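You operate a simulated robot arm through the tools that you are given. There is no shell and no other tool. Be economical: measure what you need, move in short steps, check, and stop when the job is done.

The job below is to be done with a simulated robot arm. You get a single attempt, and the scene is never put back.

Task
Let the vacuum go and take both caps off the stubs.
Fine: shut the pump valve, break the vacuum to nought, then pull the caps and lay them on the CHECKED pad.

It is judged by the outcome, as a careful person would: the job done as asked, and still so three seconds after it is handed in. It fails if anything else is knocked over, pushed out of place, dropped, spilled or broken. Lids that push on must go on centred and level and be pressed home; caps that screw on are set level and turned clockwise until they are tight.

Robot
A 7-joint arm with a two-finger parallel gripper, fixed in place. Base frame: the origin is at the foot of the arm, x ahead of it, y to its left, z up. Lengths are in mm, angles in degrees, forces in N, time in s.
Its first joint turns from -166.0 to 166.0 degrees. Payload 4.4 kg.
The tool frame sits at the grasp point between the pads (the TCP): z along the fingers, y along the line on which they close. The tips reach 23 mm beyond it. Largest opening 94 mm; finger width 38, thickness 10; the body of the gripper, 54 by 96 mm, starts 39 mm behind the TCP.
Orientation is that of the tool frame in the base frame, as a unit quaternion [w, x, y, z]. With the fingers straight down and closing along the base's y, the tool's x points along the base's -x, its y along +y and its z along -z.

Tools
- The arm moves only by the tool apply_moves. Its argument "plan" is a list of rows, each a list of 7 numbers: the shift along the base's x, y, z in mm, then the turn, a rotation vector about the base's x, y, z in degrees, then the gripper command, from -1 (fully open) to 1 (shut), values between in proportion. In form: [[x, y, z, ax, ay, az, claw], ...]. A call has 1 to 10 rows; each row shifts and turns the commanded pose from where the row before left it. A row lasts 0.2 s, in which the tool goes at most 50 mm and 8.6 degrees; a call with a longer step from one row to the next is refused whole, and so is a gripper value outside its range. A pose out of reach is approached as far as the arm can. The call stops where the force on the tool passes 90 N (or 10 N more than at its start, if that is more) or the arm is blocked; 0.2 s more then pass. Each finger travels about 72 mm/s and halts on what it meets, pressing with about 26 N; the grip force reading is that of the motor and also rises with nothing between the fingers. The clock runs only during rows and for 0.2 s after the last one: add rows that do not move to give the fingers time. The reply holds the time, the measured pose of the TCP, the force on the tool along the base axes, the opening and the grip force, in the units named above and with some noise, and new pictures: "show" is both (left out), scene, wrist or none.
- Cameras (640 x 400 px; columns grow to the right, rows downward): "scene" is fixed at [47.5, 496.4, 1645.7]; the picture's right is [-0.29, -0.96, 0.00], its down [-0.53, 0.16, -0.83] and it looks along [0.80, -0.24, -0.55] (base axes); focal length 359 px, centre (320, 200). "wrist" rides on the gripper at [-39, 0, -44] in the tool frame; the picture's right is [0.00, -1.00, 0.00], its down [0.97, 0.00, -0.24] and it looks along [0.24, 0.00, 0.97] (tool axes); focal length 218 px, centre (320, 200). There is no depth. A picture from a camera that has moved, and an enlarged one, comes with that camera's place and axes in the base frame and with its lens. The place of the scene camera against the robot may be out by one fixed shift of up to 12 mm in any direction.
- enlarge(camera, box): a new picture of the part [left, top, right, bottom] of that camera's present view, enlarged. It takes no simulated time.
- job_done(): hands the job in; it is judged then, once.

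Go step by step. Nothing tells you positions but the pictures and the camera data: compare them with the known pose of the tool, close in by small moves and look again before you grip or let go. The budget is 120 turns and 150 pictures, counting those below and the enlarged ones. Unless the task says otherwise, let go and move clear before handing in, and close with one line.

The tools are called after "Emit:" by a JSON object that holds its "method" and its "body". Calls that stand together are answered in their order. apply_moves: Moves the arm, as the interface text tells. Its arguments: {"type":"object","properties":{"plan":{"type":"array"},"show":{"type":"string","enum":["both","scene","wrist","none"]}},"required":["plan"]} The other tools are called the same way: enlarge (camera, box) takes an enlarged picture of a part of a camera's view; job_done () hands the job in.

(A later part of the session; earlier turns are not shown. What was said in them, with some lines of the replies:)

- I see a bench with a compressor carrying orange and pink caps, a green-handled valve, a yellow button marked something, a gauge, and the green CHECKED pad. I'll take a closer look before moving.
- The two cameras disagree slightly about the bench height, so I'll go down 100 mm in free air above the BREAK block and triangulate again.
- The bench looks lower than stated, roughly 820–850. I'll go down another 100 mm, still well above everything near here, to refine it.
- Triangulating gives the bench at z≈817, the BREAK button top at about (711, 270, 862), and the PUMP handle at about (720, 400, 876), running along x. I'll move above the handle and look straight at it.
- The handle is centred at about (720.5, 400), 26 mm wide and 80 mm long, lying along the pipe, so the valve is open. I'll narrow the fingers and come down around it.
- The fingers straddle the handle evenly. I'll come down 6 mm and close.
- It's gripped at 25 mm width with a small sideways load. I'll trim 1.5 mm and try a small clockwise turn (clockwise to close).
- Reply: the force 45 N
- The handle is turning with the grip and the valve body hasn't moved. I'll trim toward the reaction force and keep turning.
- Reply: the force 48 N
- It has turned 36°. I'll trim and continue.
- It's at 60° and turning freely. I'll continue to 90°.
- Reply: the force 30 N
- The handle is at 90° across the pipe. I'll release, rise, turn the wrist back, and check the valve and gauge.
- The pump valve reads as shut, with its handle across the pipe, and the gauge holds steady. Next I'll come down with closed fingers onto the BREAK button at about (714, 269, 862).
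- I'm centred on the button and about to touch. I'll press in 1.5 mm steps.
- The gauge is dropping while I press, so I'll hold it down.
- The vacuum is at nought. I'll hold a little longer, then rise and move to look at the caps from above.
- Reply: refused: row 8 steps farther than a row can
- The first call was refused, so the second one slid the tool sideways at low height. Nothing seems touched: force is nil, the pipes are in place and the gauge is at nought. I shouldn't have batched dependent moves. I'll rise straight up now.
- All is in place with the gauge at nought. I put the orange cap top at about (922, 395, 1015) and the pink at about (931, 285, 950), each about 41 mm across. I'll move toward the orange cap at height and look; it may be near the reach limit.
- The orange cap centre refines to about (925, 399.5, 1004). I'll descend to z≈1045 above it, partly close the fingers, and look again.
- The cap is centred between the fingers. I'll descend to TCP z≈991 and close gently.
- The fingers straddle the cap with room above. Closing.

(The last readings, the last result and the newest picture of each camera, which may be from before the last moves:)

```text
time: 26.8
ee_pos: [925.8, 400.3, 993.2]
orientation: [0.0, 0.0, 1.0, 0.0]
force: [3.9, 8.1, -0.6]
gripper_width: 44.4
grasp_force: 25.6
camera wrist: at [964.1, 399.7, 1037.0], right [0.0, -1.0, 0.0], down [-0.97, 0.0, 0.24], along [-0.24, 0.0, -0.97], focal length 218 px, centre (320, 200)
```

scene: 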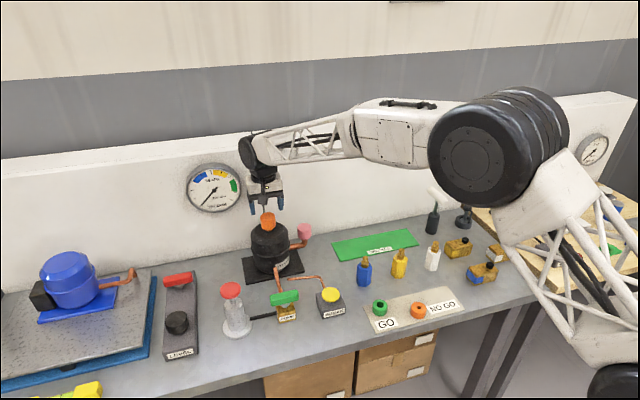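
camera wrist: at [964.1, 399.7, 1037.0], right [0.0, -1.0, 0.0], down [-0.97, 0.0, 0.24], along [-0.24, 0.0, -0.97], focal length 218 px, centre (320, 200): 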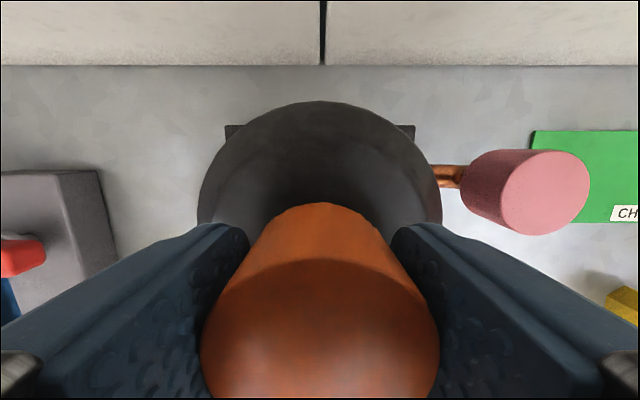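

It's gripped at 44 mm. I'll pull straight up in small steps.

Emit:
{"method": "apply_moves", "body": {"plan": [[0, 0.8, 3, 0, 0, 0, 1], [0, 0, 3, 0, 0, 0, 1], [0, 0, 4, 0, 0, 0, 1], [0, 0, 8, 0, 0, 0, 1], [0, 0, 15, 0, 0, 0, 1], [0, 0, 0, 0, 0, 0, 1]]}}

Emit:
{"method": "enlarge", "body": {"camera": "scene", "box": [235, 170, 325, 260]}}

```text
time: 28.2
ee_pos: [925.9, 403.0, 1024.6]
orientation: [0.0, 0.0, 1.0, -0.001]
force: [-0.9, -0.3, -0.5]
gripper_width: 44.4
grasp_force: 26.2
camera wrist: at [963.9, 401.9, 1069.5], right [0.0, -1.0, 0.0], down [-0.97, 0.0, 0.24], along [-0.24, 0.0, -0.97], focal length 218 px, centre (320, 200)
```

scene: 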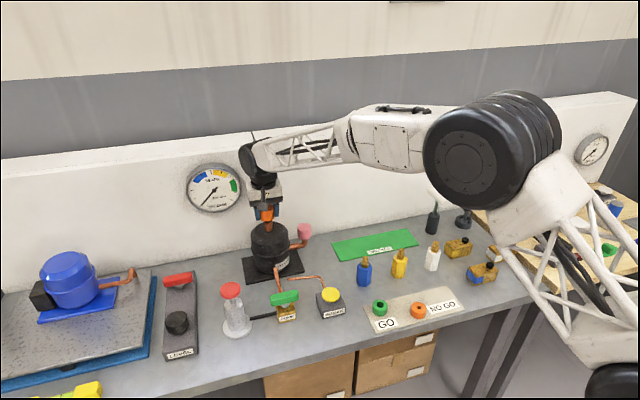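
wrist: 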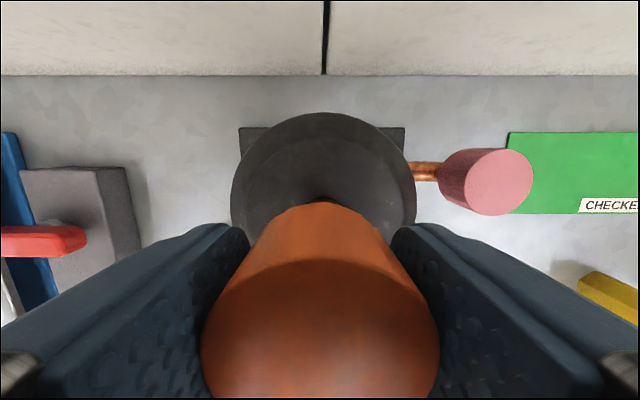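

```text
4.44 times, centred on (280, 215) of scene
camera zoom: at [47.5, 496.4, 1645.7], right [-0.29, -0.96, 0.0], down [-0.53, 0.16, -0.83], along [0.8, -0.24, -0.55], focal length 1594 px, centre (498, 133)
```

zoom: 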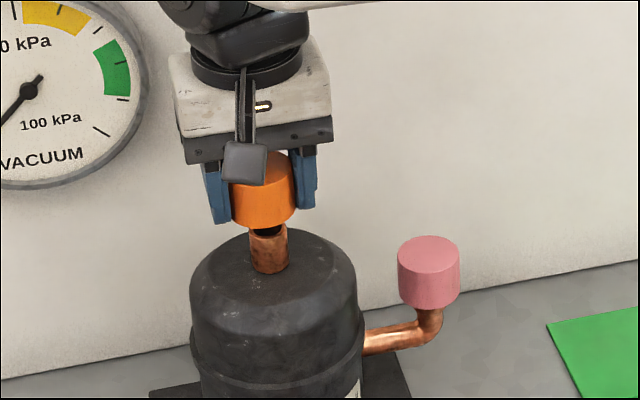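

The cap is coming off the copper stub cleanly. I'll lift higher and carry it over to the left part of the CHECKED pad, around (920, 130).

Emit:
{"method": "apply_moves", "body": {"plan": [[0, 0, 30, 0, 0, 0, 1], [0, 0, 40, 0, 0, 0, 1], [-2, -40, 0, 0, 0, 0, 1], [-2, -45, 0, 0, 0, 0, 1], [-2, -45, 0, 0, 0, 0, 1], [0, -45, 0, 0, 0, 0, 1], [0, -45, 0, 0, 0, 0, 1], [0, -40, 0, 0, 0, 0, 1], [0, -12, 0, 0, 0, 0, 1], [0, 0, 0, 0, 0, 0, 1]]}}

```text
time: 30.4
ee_pos: [917.2, 128.4, 1096.2]
orientation: [0.0, 0.0, 1.0, 0.0]
force: [0.3, 0.3, 0.0]
gripper_width: 44.2
grasp_force: 26.4
camera wrist: at [956.3, 128.3, 1140.7], right [0.0, -1.0, 0.0], down [-0.97, 0.0, 0.24], along [-0.24, 0.0, -0.97], focal length 218 px, centre (320, 200)
```

scene: 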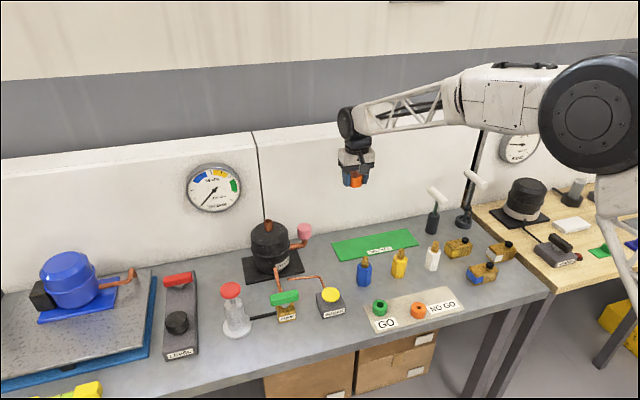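
wrist: 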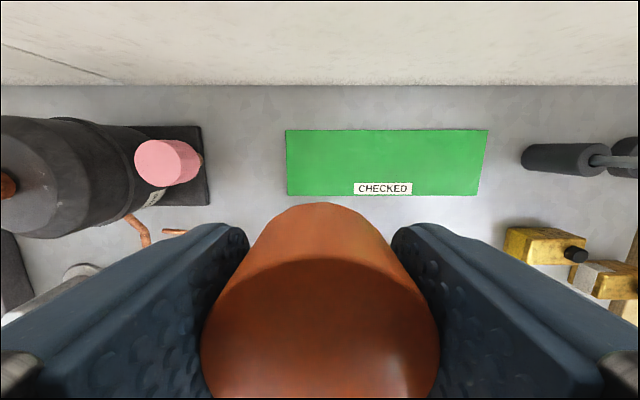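

The pad spans about x 884–978 and y −115 to 177. I'll go down over (928, 118).

Emit:
{"method": "apply_moves", "body": {"plan": [[5, -5, -45, 0, 0, 0, 1], [6, -5, -45, 0, 0, 0, 1], [0, 0, -45, 0, 0, 0, 1], [0, 0, -45, 0, 0, 0, 1], [0, 0, -30, 0, 0, 0, 1], [0, 0, 0, 0, 0, 0, 1]]}}

Emit:
{"method": "enlarge", "body": {"camera": "scene", "box": [310, 190, 430, 270]}}

```text
time: 31.8
ee_pos: [929.4, 120.6, 887.2]
orientation: [0.0, 0.0, 1.0, 0.001]
force: [-0.3, -0.1, -0.8]
gripper_width: 44.4
grasp_force: 26.0
camera wrist: at [967.9, 120.3, 931.7], right [0.0, -1.0, 0.0], down [-0.97, 0.0, 0.24], along [-0.24, 0.0, -0.97], focal length 218 px, centre (320, 200)
```

scene: 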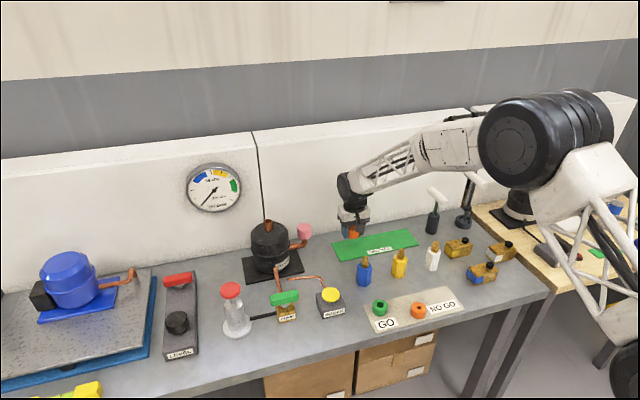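
wrist: 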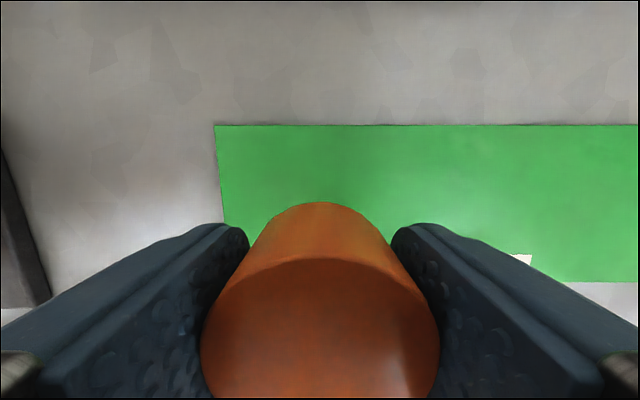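

```text
5.00 times, centred on (370, 230) of scene
camera zoom: at [47.5, 496.4, 1645.7], right [-0.29, -0.96, 0.0], down [-0.53, 0.16, -0.83], along [0.8, -0.24, -0.55], focal length 1793 px, centre (70, 50)
```

zoom: 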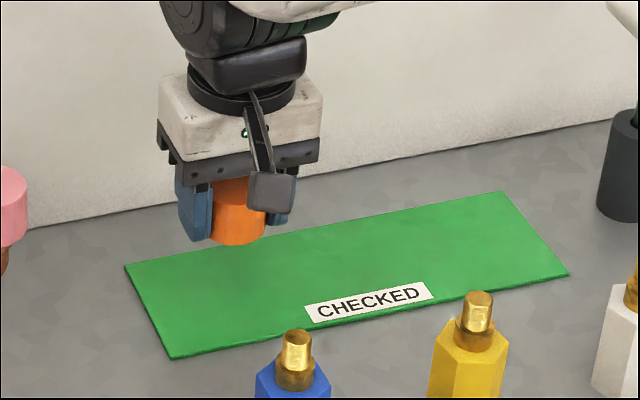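

The cap is level above the pad. I'll lower in small steps until it touches.

Emit:
{"method": "apply_moves", "body": {"plan": [[0, 0, -15, 0, 0, 0, 1], [0, 0, -12, 0, 0, 0, 1], [0, 0, -4, 0, 0, 0, 1], [0, 0, -3, 0, 0, 0, 1], [0, 0, -2, 0, 0, 0, 1], [0, 0, 0, 0, 0, 0, 1]], "show": "none"}}

Emit:
{"method": "enlarge", "body": {"camera": "scene", "box": [310, 200, 400, 260]}}

```text
time: 33.2
ee_pos: [930.0, 119.4, 850.6]
orientation: [0.0, 0.0, 1.0, 0.0]
force: [0.3, 0.6, -0.3]
gripper_width: 44.2
grasp_force: 25.6
```

```text
6.67 times, centred on (355, 230) of scene
camera zoom: at [47.5, 496.4, 1645.7], right [-0.29, -0.96, 0.0], down [-0.53, 0.16, -0.83], along [0.8, -0.24, -0.55], focal length 2391 px, centre (87, 0)
```

zoom: 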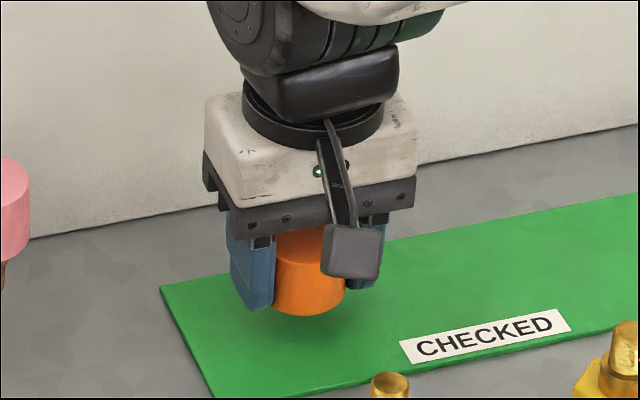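

Emit:
{"method": "apply_moves", "body": {"plan": [[0, 0, -1.5, 0, 0, 0, 1], [0, 0, -1.5, 0, 0, 0, 1], [0, 0, -1.5, 0, 0, 0, 1], [0, 0, 0, 0, 0, 0, 1]], "show": "none"}}

```text
time: 34.2
ee_pos: [929.3, 119.6, 845.6]
orientation: [0.0, 0.0, 1.0, 0.0]
force: [0.1, 0.6, 0.7]
gripper_width: 44.3
grasp_force: 26.0
```

No contact yet; I'll continue in 1 mm steps.

Emit:
{"method": "apply_moves", "body": {"plan": [[0, 0, -1, 0, 0, 0, 1], [0, 0, -1, 0, 0, 0, 1], [0, 0, -1, 0, 0, 0, 1], [0, 0, 0, 0, 0, 0, 1]], "show": "none"}}

Emit:
{"method": "enlarge", "body": {"camera": "scene", "box": [310, 200, 400, 260]}}

```text
time: 35.2
ee_pos: [929.1, 119.5, 843.6]
orientation: [0.0, 0.0, 1.0, 0.0]
force: [-0.3, 1.1, -0.1]
gripper_width: 44.3
grasp_force: 26.0
```

```text
6.67 times, centred on (355, 230) of scene
camera zoom: at [47.5, 496.4, 1645.7], right [-0.29, -0.96, 0.0], down [-0.53, 0.16, -0.83], along [0.8, -0.24, -0.55], focal length 2391 px, centre (87, 0)
```

zoom: 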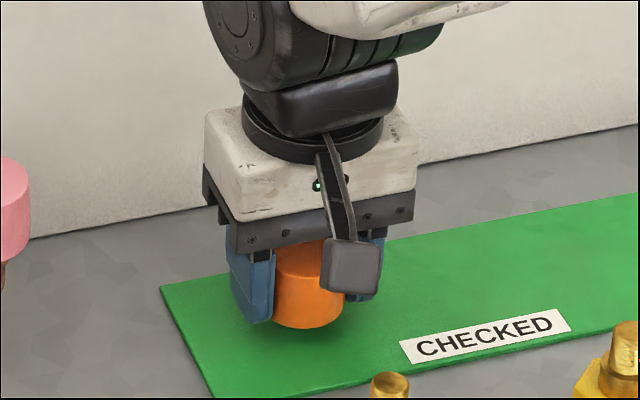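

Emit:
{"method": "apply_moves", "body": {"plan": [[0, 0, -1, 0, 0, 0, 1], [0, 0, -1, 0, 0, 0, 1], [0, 0, -1, 0, 0, 0, 1], [0, 0, 0, 0, 0, 0, 1]], "show": "none"}}

```text
time: 36.2
ee_pos: [929.9, 119.6, 839.3]
orientation: [0.001, 0.001, 1.0, 0.0]
force: [-0.4, -0.2, -0.9]
gripper_width: 44.4
grasp_force: 26.1
```

Still no contact at z 839; I'll continue.

Emit:
{"method": "apply_moves", "body": {"plan": [[0, 0, -1, 0, 0, 0, 1], [0, 0, -1, 0, 0, 0, 1], [0, 0, 0, 0, 0, 0, 1]], "show": "none"}}

Emit:
{"method": "enlarge", "body": {"camera": "scene", "box": [325, 205, 385, 250]}}

```text
time: 37.0
ee_pos: [929.9, 118.1, 836.8]
orientation: [0.0, 0.001, 1.0, 0.0]
force: [1.2, -0.3, 0.3]
gripper_width: 44.4
grasp_force: 25.9
```

```text
8.89 times, centred on (355, 228) of scene
camera zoom: at [47.5, 496.4, 1645.7], right [-0.29, -0.96, 0.0], down [-0.53, 0.16, -0.83], along [0.8, -0.24, -0.55], focal length 3188 px, centre (9, -44)
```

zoom: 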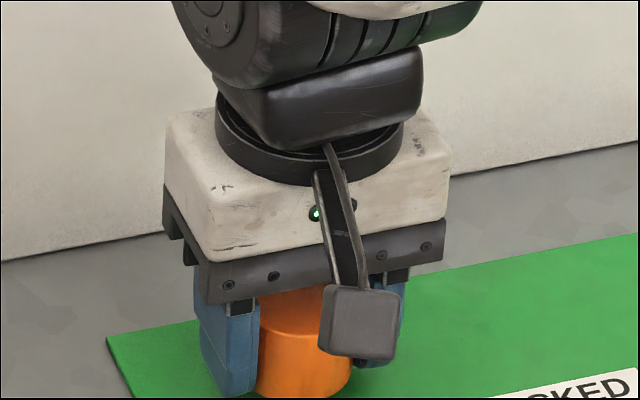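

Emit:
{"method": "apply_moves", "body": {"plan": [[0, 0, -1, 0, 0, 0, 1], [0, 0, -1, 0, 0, 0, 1], [0, 0, 0, 0, 0, 0, 1]], "show": "none"}}

Emit:
{"method": "enlarge", "body": {"camera": "scene", "box": [315, 215, 395, 265]}}

```text
time: 37.8
ee_pos: [929.4, 119.1, 834.8]
orientation: [0.0, 0.0, 1.0, 0.0]
force: [-0.1, 0.6, 0.8]
gripper_width: 44.3
grasp_force: 25.8
```

```text
8.00 times, centred on (355, 240) of scene
camera zoom: at [47.5, 496.4, 1645.7], right [-0.29, -0.96, 0.0], down [-0.53, 0.16, -0.83], along [0.8, -0.24, -0.55], focal length 2870 px, centre (40, -120)
```

zoom: 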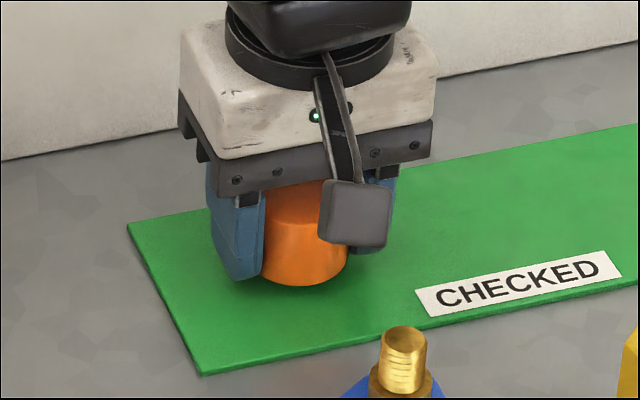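

Emit:
{"method": "apply_moves", "body": {"plan": [[0, 0, -1, 0, 0, 0, 1], [0, 0, -1, 0, 0, 0, 1], [0, 0, -1, 0, 0, 0, 1], [0, 0, 0, 0, 0, 0, 1]], "show": "none"}}

```text
time: 38.8
ee_pos: [930.3, 120.2, 834.0]
orientation: [-0.001, 0.0, 1.0, 0.0]
force: [-0.4, -0.1, -0.2]
gripper_width: 44.3
grasp_force: 26.4
```

Emit:
{"method": "apply_moves", "body": {"plan": [[0, 0, -1, 0, 0, 0, 1], [0, 0, -1, 0, 0, 0, 1], [0, 0, 0, 0, 0, 0, 1]], "show": "none"}}

Emit:
{"method": "enlarge", "body": {"camera": "scene", "box": [315, 215, 395, 265]}}

```text
time: 39.6
ee_pos: [931.1, 119.0, 831.3]
orientation: [0.0, 0.0, 1.0, 0.0]
force: [-1.3, -0.5, -1.3]
gripper_width: 44.1
grasp_force: 25.7
```

```text
8.00 times, centred on (355, 240) of scene
camera zoom: at [47.5, 496.4, 1645.7], right [-0.29, -0.96, 0.0], down [-0.53, 0.16, -0.83], along [0.8, -0.24, -0.55], focal length 2870 px, centre (40, -120)
```

zoom: 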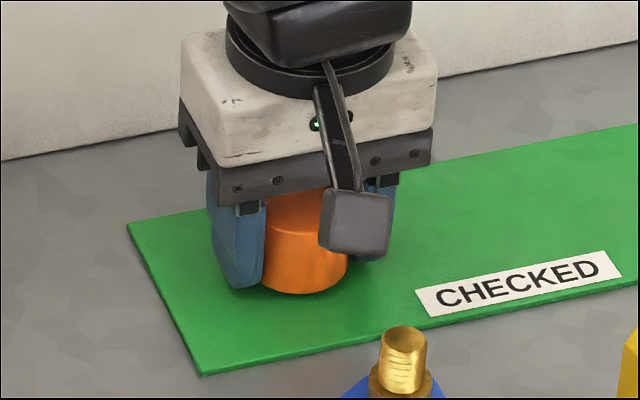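

It's very close now; I'll keep going by 1 mm.

Emit:
{"method": "apply_moves", "body": {"plan": [[0, 0, -1, 0, 0, 0, 1], [0, 0, -1, 0, 0, 0, 1], [0, 0, 0, 0, 0, 0, 1]], "show": "none"}}

Emit:
{"method": "enlarge", "body": {"camera": "scene", "box": [335, 225, 375, 255]}}

```text
time: 40.4
ee_pos: [929.3, 118.8, 829.3]
orientation: [0.0, 0.0, 1.0, 0.0]
force: [-0.2, 0.7, -0.4]
gripper_width: 43.8
grasp_force: 26.5
```

```text
13.33 times, centred on (355, 240) of scene
camera zoom: at [47.5, 496.4, 1645.7], right [-0.29, -0.96, 0.0], down [-0.53, 0.16, -0.83], along [0.8, -0.24, -0.55], focal length 4782 px, centre (-147, -333)
```

zoom: 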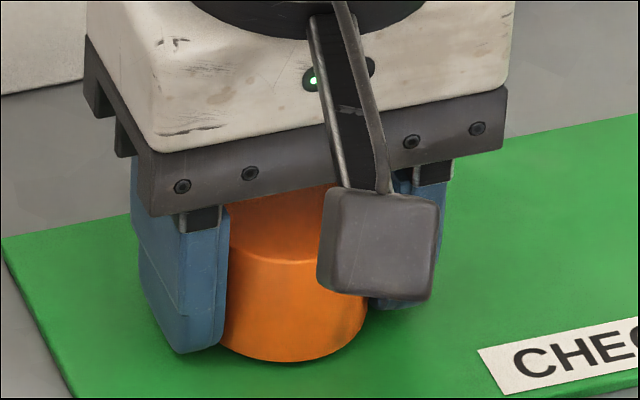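

Emit:
{"method": "apply_moves", "body": {"plan": [[0, 0, -1, 0, 0, 0, 1], [0, 0, -1, 0, 0, 0, 1], [0, 0, 0, 0, 0, 0, 1]], "show": "none"}}

Emit:
{"method": "enlarge", "body": {"camera": "scene", "box": [335, 225, 375, 255]}}

```text
time: 41.2
ee_pos: [929.5, 118.6, 826.4]
orientation: [0.001, 0.0, 1.0, 0.0]
force: [-4.1, 1.4, 8.2]
gripper_width: 44.4
grasp_force: 25.9
```

```text
13.33 times, centred on (355, 240) of scene
camera zoom: at [47.5, 496.4, 1645.7], right [-0.29, -0.96, 0.0], down [-0.53, 0.16, -0.83], along [0.8, -0.24, -0.55], focal length 4782 px, centre (-147, -333)
```

zoom: 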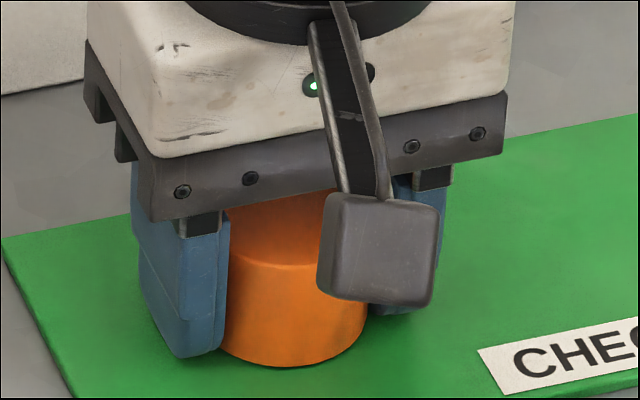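

Contact: 8 N upward at TCP z≈826. I'll release and rise.

Emit:
{"method": "apply_moves", "body": {"plan": [[0, 0, 0.5, 0, 0, 0, 0.6], [0, 0, 0, 0, 0, 0, 0], [0, 0, 0, 0, 0, 0, -0.4], [0, 0, 0, 0, 0, 0, -0.4], [0, 0, 20, 0, 0, 0, -0.4], [0, 0, 40, 0, 0, 0, -0.4], [0, 0, 45, 0, 0, 0, -0.4], [0, 0, 45, 0, 0, 0, -1], [0, 0, 45, 0, 0, 0, -1], [0, 0, 0, 0, 0, 0, -1]]}}

Emit:
{"method": "enlarge", "body": {"camera": "scene", "box": [315, 205, 415, 265]}}

```text
time: 43.4
ee_pos: [931.3, 117.0, 1022.0]
orientation: [0.0, 0.0, 1.0, 0.0]
force: [0.6, 0.5, 0.4]
gripper_width: 94.3
grasp_force: 0.0
camera wrist: at [969.7, 117.2, 1065.8], right [0.0, -1.0, 0.0], down [-0.97, 0.0, 0.24], along [-0.24, 0.0, -0.97], focal length 218 px, centre (320, 200)
```

scene: 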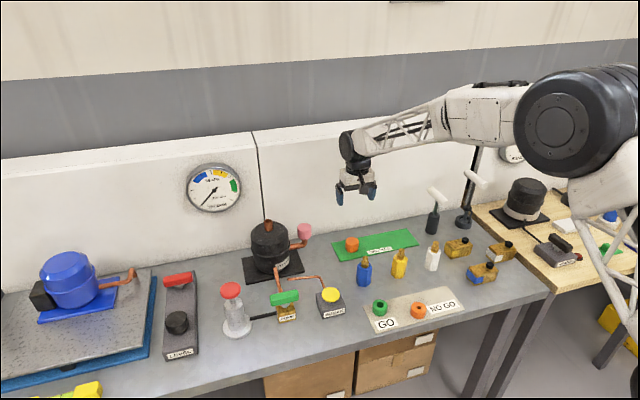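
wrist: 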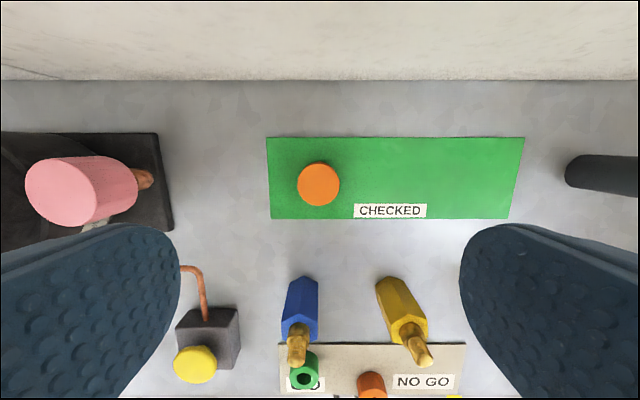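

```text
6.40 times, centred on (365, 235) of scene
camera zoom: at [47.5, 496.4, 1645.7], right [-0.29, -0.96, 0.0], down [-0.53, 0.16, -0.83], along [0.8, -0.24, -0.55], focal length 2296 px, centre (32, -24)
```

zoom: 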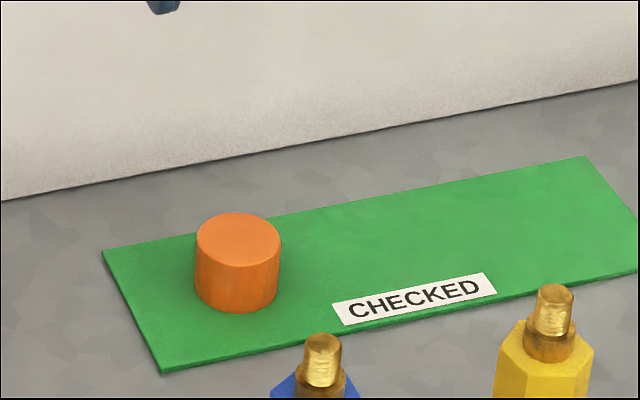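

The orange cap stands on the pad. Triangulation puts the pink cap top at about (941.5, 285, 927). I'll move above it with the fingers partly closed and look.

Emit:
{"method": "apply_moves", "body": {"plan": [[3, 40, 0, 0, 0, 0, -0.8], [3, 45, 0, 0, 0, 0, -0.5], [2, 45, 0, 0, 0, 0, -0.45], [2, 38, 0, 0, 0, 0, -0.45], [0, 0, -30, 0, 0, 0, -0.45], [0, 0, -25, 0, 0, 0, -0.45], [0, 0, 0, 0, 0, 0, -0.45]]}}

Emit:
{"method": "enlarge", "body": {"camera": "scene", "box": [250, 180, 350, 260]}}

```text
time: 45.0
ee_pos: [939.9, 285.2, 967.1]
orientation: [0.0, 0.0, 1.0, 0.0]
force: [-1.1, 0.0, -0.5]
gripper_width: 68.2
grasp_force: 0.2
camera wrist: at [979.1, 285.2, 1011.2], right [0.0, -1.0, 0.0], down [-0.97, 0.0, 0.24], along [-0.24, 0.0, -0.97], focal length 218 px, centre (320, 200)
```

scene: 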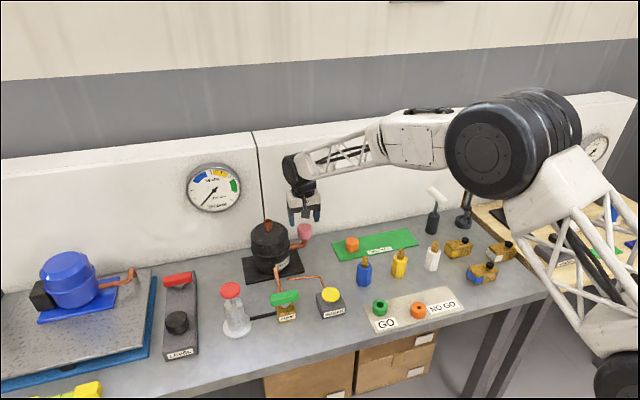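
wrist: 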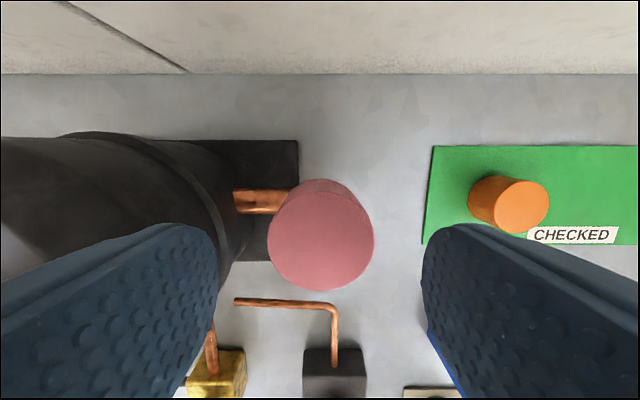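

```text
5.00 times, centred on (300, 220) of scene
camera zoom: at [47.5, 496.4, 1645.7], right [-0.29, -0.96, 0.0], down [-0.53, 0.16, -0.83], along [0.8, -0.24, -0.55], focal length 1793 px, centre (420, 100)
```

zoom: 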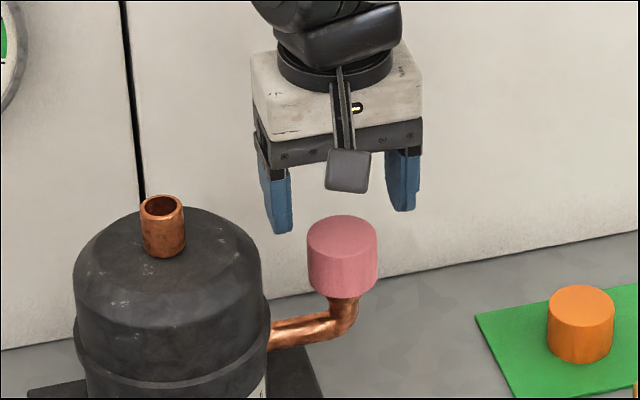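

I'm centred on the pink cap. I'll narrow the opening a little to clear the compressor and descend to TCP z≈915.

Emit:
{"method": "apply_moves", "body": {"plan": [[1, 0, 0, 0, 0, 0, -0.25], [1, 0, -20, 0, 0, 0, -0.25], [0, 0, -20, 0, 0, 0, -0.25], [0, 0, -12, 0, 0, 0, -0.25], [0, 0, 0, 0, 0, 0, -0.25]], "show": "wrist"}}

Emit:
{"method": "enlarge", "body": {"camera": "scene", "box": [260, 190, 340, 260]}}

```text
time: 46.2
ee_pos: [943.4, 286.0, 914.3]
orientation: [0.001, 0.0, 1.0, 0.0]
force: [-0.7, -0.5, 0.3]
gripper_width: 58.8
grasp_force: 0.2
camera wrist: at [981.5, 285.6, 959.1], right [0.0, -1.0, 0.0], down [-0.97, 0.0, 0.24], along [-0.24, 0.0, -0.97], focal length 218 px, centre (320, 200)
```

wrist: 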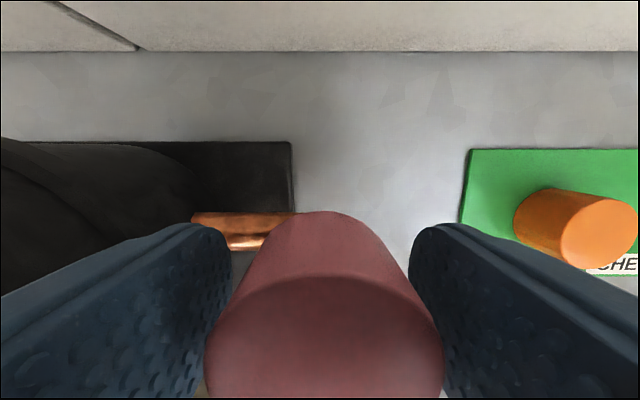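

```text
5.71 times, centred on (300, 225) of scene
camera zoom: at [47.5, 496.4, 1645.7], right [-0.29, -0.96, 0.0], down [-0.53, 0.16, -0.83], along [0.8, -0.24, -0.55], focal length 2050 px, centre (434, 57)
```

zoom: 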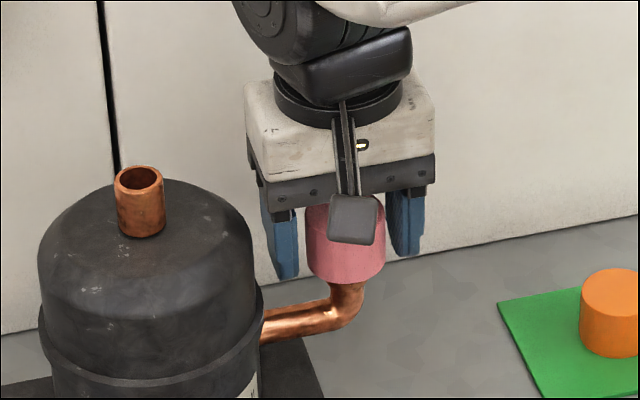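

The fingers straddle the cap. Closing.

Emit:
{"method": "apply_moves", "body": {"plan": [[0, -0.7, 0, 0, 0, 0, 0], [0, 0, 0, 0, 0, 0, 1], [0, 0, 0, 0, 0, 0, 1], [0, 0, 0, 0, 0, 0, 1]], "show": "wrist"}}

```text
time: 47.2
ee_pos: [942.6, 285.0, 914.6]
orientation: [0.0, -0.001, 1.0, 0.0]
force: [-0.9, -11.2, 0.9]
gripper_width: 44.5
grasp_force: 26.0
camera wrist: at [981.3, 284.8, 958.8], right [0.0, -1.0, 0.0], down [-0.97, 0.0, 0.24], along [-0.24, 0.0, -0.97], focal length 218 px, centre (320, 200)
```

wrist: 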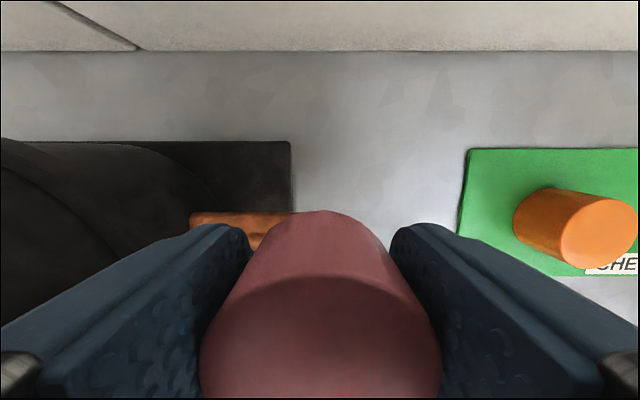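

It's gripped with −11 N sideways, so I'll trim 0.8 mm in −y and pull straight up.

Emit:
{"method": "apply_moves", "body": {"plan": [[0, -0.8, 0, 0, 0, 0, 1], [0, 0, 3, 0, 0, 0, 1], [0, 0, 3, 0, 0, 0, 1], [0, 0, 4, 0, 0, 0, 1], [0, 0, 8, 0, 0, 0, 1], [0, 0, 15, 0, 0, 0, 1], [0, 0, 25, 0, 0, 0, 1], [0, 0, 40, 0, 0, 0, 1], [0, 0, 0, 0, 0, 0, 1]]}}

Emit:
{"method": "enlarge", "body": {"camera": "scene", "box": [240, 170, 340, 280]}}

```text
time: 49.2
ee_pos: [940.3, 284.8, 1013.7]
orientation: [0.0, -0.001, 1.0, 0.0]
force: [0.2, 0.3, -0.6]
gripper_width: 44.2
grasp_force: 26.3
camera wrist: at [979.5, 286.0, 1058.0], right [0.0, -1.0, 0.0], down [-0.97, 0.0, 0.24], along [-0.24, 0.0, -0.97], focal length 218 px, centre (320, 200)
```

scene: 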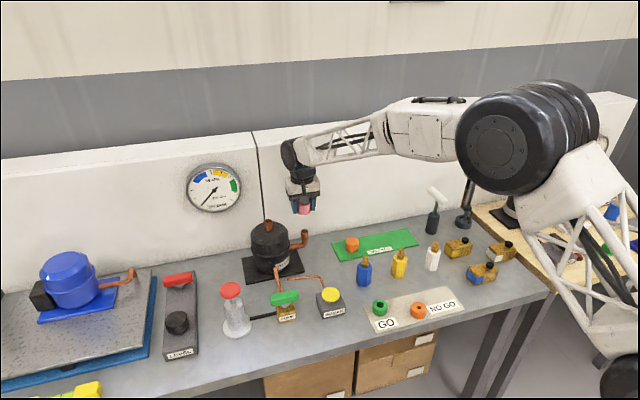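
wrist: 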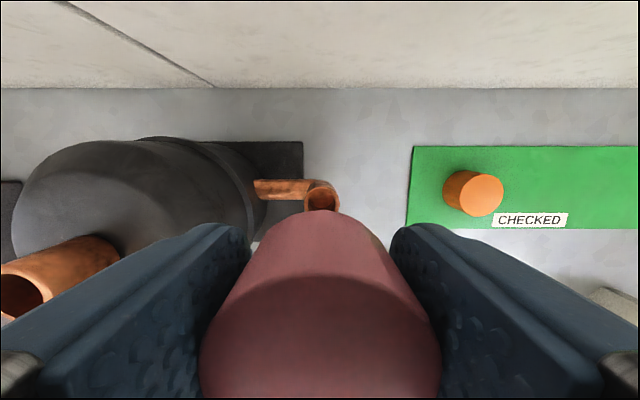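

```text
3.64 times, centred on (290, 225) of scene
camera zoom: at [47.5, 496.4, 1645.7], right [-0.29, -0.96, 0.0], down [-0.53, 0.16, -0.83], along [0.8, -0.24, -0.55], focal length 1304 px, centre (429, 109)
```

zoom: 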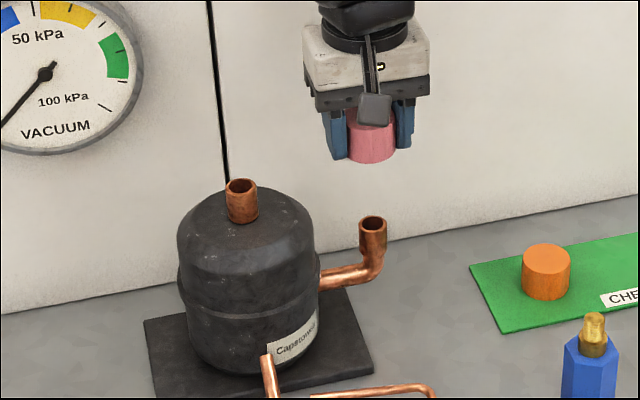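

Both stubs are open. I'll carry the pink cap to (932, 8) over the pad, well clear of the orange one.

Emit:
{"method": "apply_moves", "body": {"plan": [[-2, -40, 10, 0, 0, 0, 1], [-2, -47, 0, 0, 0, 0, 1], [-2, -47, 0, 0, 0, 0, 1], [-2, -47, 0, 0, 0, 0, 1], [0, -47, 0, 0, 0, 0, 1], [0, -47, 0, 0, 0, 0, 1], [0, 0, -40, 0, 0, 0, 1], [0, 0, -45, 0, 0, 0, 1], [0, 0, -40, 0, 0, 0, 1], [0, 0, 0, 0, 0, 0, 1]]}}

```text
time: 51.4
ee_pos: [934.3, 9.7, 896.3]
orientation: [0.0, 0.001, 1.0, -0.001]
force: [0.4, 0.5, -0.1]
gripper_width: 44.3
grasp_force: 25.6
camera wrist: at [973.0, 9.2, 940.7], right [0.0, -1.0, 0.0], down [-0.97, 0.0, 0.24], along [-0.24, 0.0, -0.97], focal length 218 px, centre (320, 200)
```

scene: 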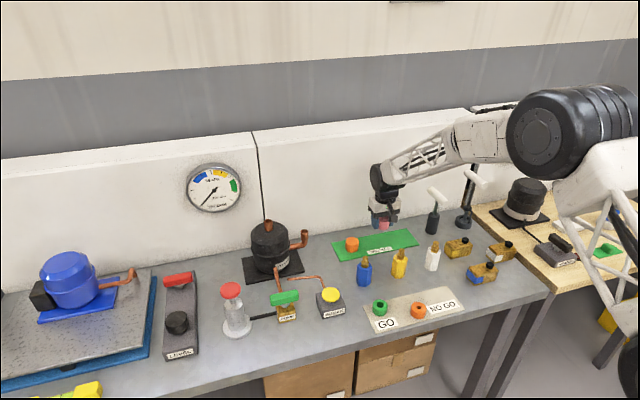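
wrist: 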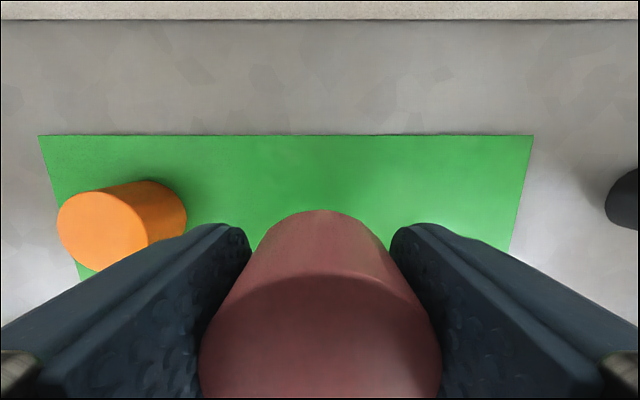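

It's clear of the orange cap. I'll lower to just above the expected contact height (~827).

Emit:
{"method": "apply_moves", "body": {"plan": [[0, 0, -30, 0, 0, 0, 1], [0, 0, -22, 0, 0, 0, 1], [0, 0, -8, 0, 0, 0, 1], [0, 0, -3, 0, 0, 0, 1], [0, 0, 0, 0, 0, 0, 1]], "show": "none"}}

Emit:
{"method": "enlarge", "body": {"camera": "scene", "box": [340, 205, 420, 255]}}

```text
time: 52.6
ee_pos: [934.0, 9.7, 835.5]
orientation: [0.001, 0.0, 1.0, 0.0]
force: [-0.4, 0.3, 0.1]
gripper_width: 43.9
grasp_force: 25.9
```

```text
8.00 times, centred on (380, 230) of scene
camera zoom: at [47.5, 496.4, 1645.7], right [-0.29, -0.96, 0.0], down [-0.53, 0.16, -0.83], along [0.8, -0.24, -0.55], focal length 2870 px, centre (-160, -40)
```

zoom: 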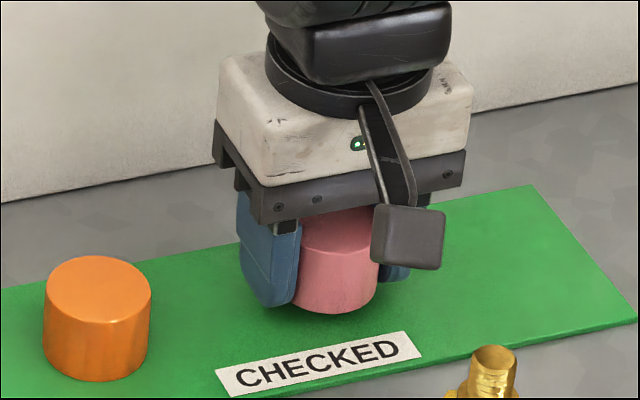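

Emit:
{"method": "apply_moves", "body": {"plan": [[0, 0, -2, 0, 0, 0, 1], [0, 0, -1.5, 0, 0, 0, 1], [0, 0, -1.5, 0, 0, 0, 1], [0, 0, 0, 0, 0, 0, 1]], "show": "none"}}

```text
time: 53.6
ee_pos: [933.2, 11.0, 829.4]
orientation: [0.0, 0.0, 1.0, 0.0]
force: [-0.3, 0.1, -0.3]
gripper_width: 44.6
grasp_force: 26.1
```

Emit:
{"method": "apply_moves", "body": {"plan": [[0, 0, -1, 0, 0, 0, 1], [0, 0, -1, 0, 0, 0, 1], [0, 0, 0, 0, 0, 0, 1]], "show": "none"}}

```text
time: 54.4
ee_pos: [932.5, 11.0, 828.8]
orientation: [0.0, 0.0, 1.0, -0.001]
force: [-0.8, 1.1, -0.6]
gripper_width: 44.2
grasp_force: 26.2
```

Emit:
{"method": "apply_moves", "body": {"plan": [[0, 0, -1, 0, 0, 0, 1], [0, 0, 0, 0, 0, 0, 1]], "show": "none"}}

Emit:
{"method": "enlarge", "body": {"camera": "scene", "box": [360, 220, 400, 250]}}

```text
time: 55.0
ee_pos: [933.4, 11.1, 827.2]
orientation: [0.0, 0.001, 1.0, 0.0]
force: [-0.2, 0.2, -0.7]
gripper_width: 44.4
grasp_force: 26.5
```

```text
13.33 times, centred on (380, 235) of scene
camera zoom: at [47.5, 496.4, 1645.7], right [-0.29, -0.96, 0.0], down [-0.53, 0.16, -0.83], along [0.8, -0.24, -0.55], focal length 4782 px, centre (-480, -267)
```

zoom: 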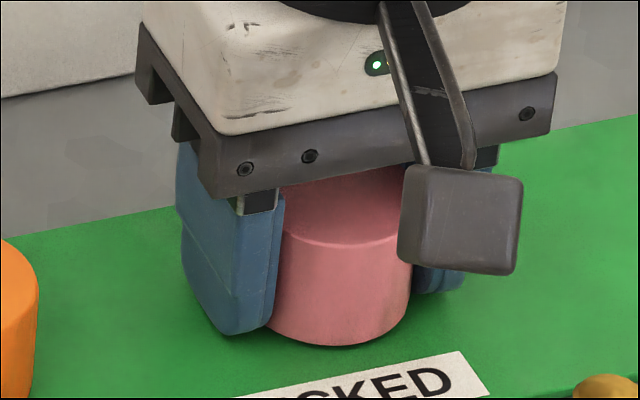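

Emit:
{"method": "apply_moves", "body": {"plan": [[0, 0, -1, 0, 0, 0, 1], [0, 0, 0, 0, 0, 0, 1]], "show": "none"}}

```text
time: 55.6
ee_pos: [933.2, 9.3, 826.9]
orientation: [0.001, -0.001, 1.0, 0.0]
force: [-3.2, -2.4, 9.6]
gripper_width: 44.3
grasp_force: 25.7
```

Contact at 9.6 N. I'll release and rise clear.

Emit:
{"method": "apply_moves", "body": {"plan": [[0, 0, 0.5, 0, 0, 0, 0.6], [0, 0, 0, 0, 0, 0, 0], [0, 0, 0, 0, 0, 0, -0.4], [0, 0, 0, 0, 0, 0, -0.4], [0, 0, 20, 0, 0, 0, -0.4], [0, 0, 40, 0, 0, 0, -0.4], [0, 0, 45, 0, 0, 0, -0.4], [0, 0, 45, 0, 0, 0, -0.4], [-30, 0, 35, 0, 0, 0, -0.4], [0, 0, 0, 0, 0, 0, -0.4]]}}

Emit:
{"method": "enlarge", "body": {"camera": "scene", "box": [180, 160, 430, 330]}}

Emit:
{"method": "enlarge", "body": {"camera": "scene", "box": [180, 150, 250, 220]}}

```text
time: 57.8
ee_pos: [904.7, 12.3, 1012.4]
orientation: [0.001, 0.0, 1.0, 0.0]
force: [0.3, -0.6, -0.1]
gripper_width: 65.7
grasp_force: 0.1
camera wrist: at [943.6, 11.5, 1056.3], right [0.0, -1.0, 0.0], down [-0.97, 0.0, 0.24], along [-0.24, 0.0, -0.97], focal length 218 px, centre (320, 200)
```

scene: 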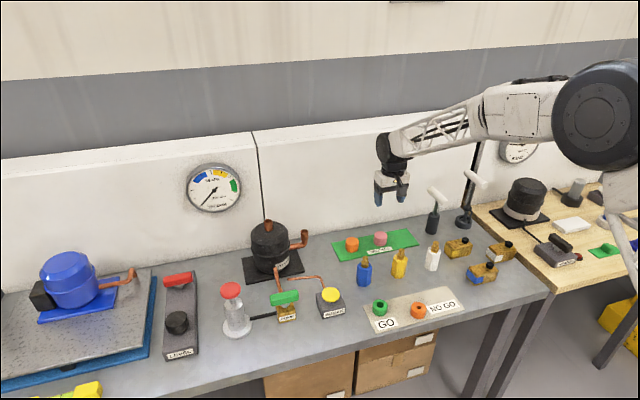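
wrist: 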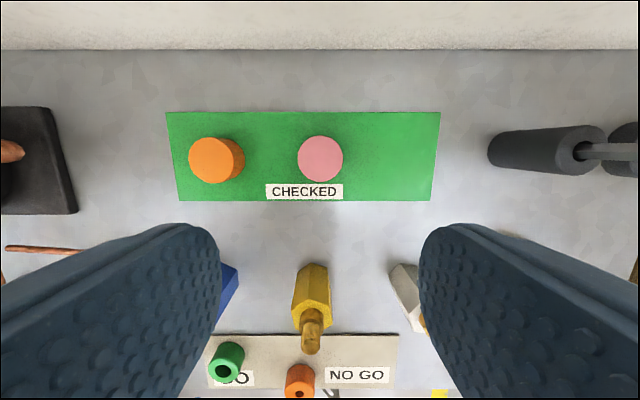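

```text
2.35 times, centred on (305, 245) of scene
camera zoom: at [47.5, 496.4, 1645.7], right [-0.29, -0.96, 0.0], down [-0.53, 0.16, -0.83], along [0.8, -0.24, -0.55], focal length 844 px, centre (355, 94)
```

zoom: 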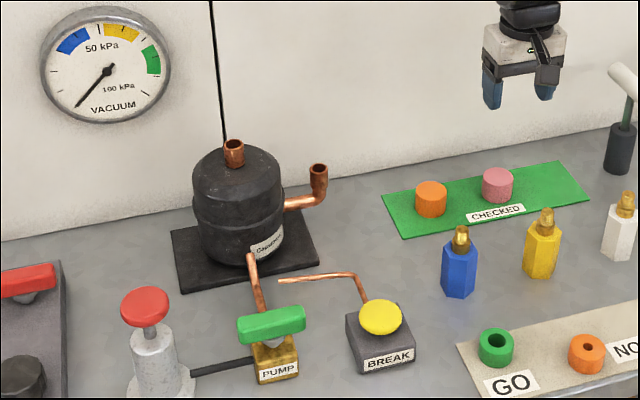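

```text
5.71 times, centred on (215, 185) of scene
camera zoom: at [47.5, 496.4, 1645.7], right [-0.29, -0.96, 0.0], down [-0.53, 0.16, -0.83], along [0.8, -0.24, -0.55], focal length 2050 px, centre (920, 286)
```

zoom: 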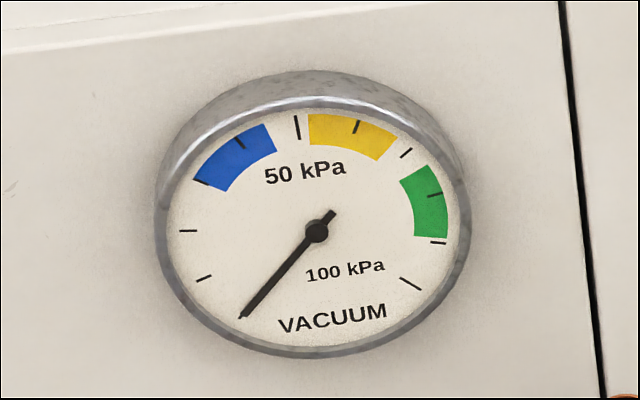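

Both caps stand on the CHECKED pad, the PUMP valve is shut, the gauge reads nought, nothing else has moved, and the arm is clear. I'm handing in.

Emit:
{"method": "job_done", "body": {}}

```text
The job is handed in.
```

The pump valve is shut, the vacuum is broken to nought, and both caps are off the stubs and standing on the CHECKED pad.
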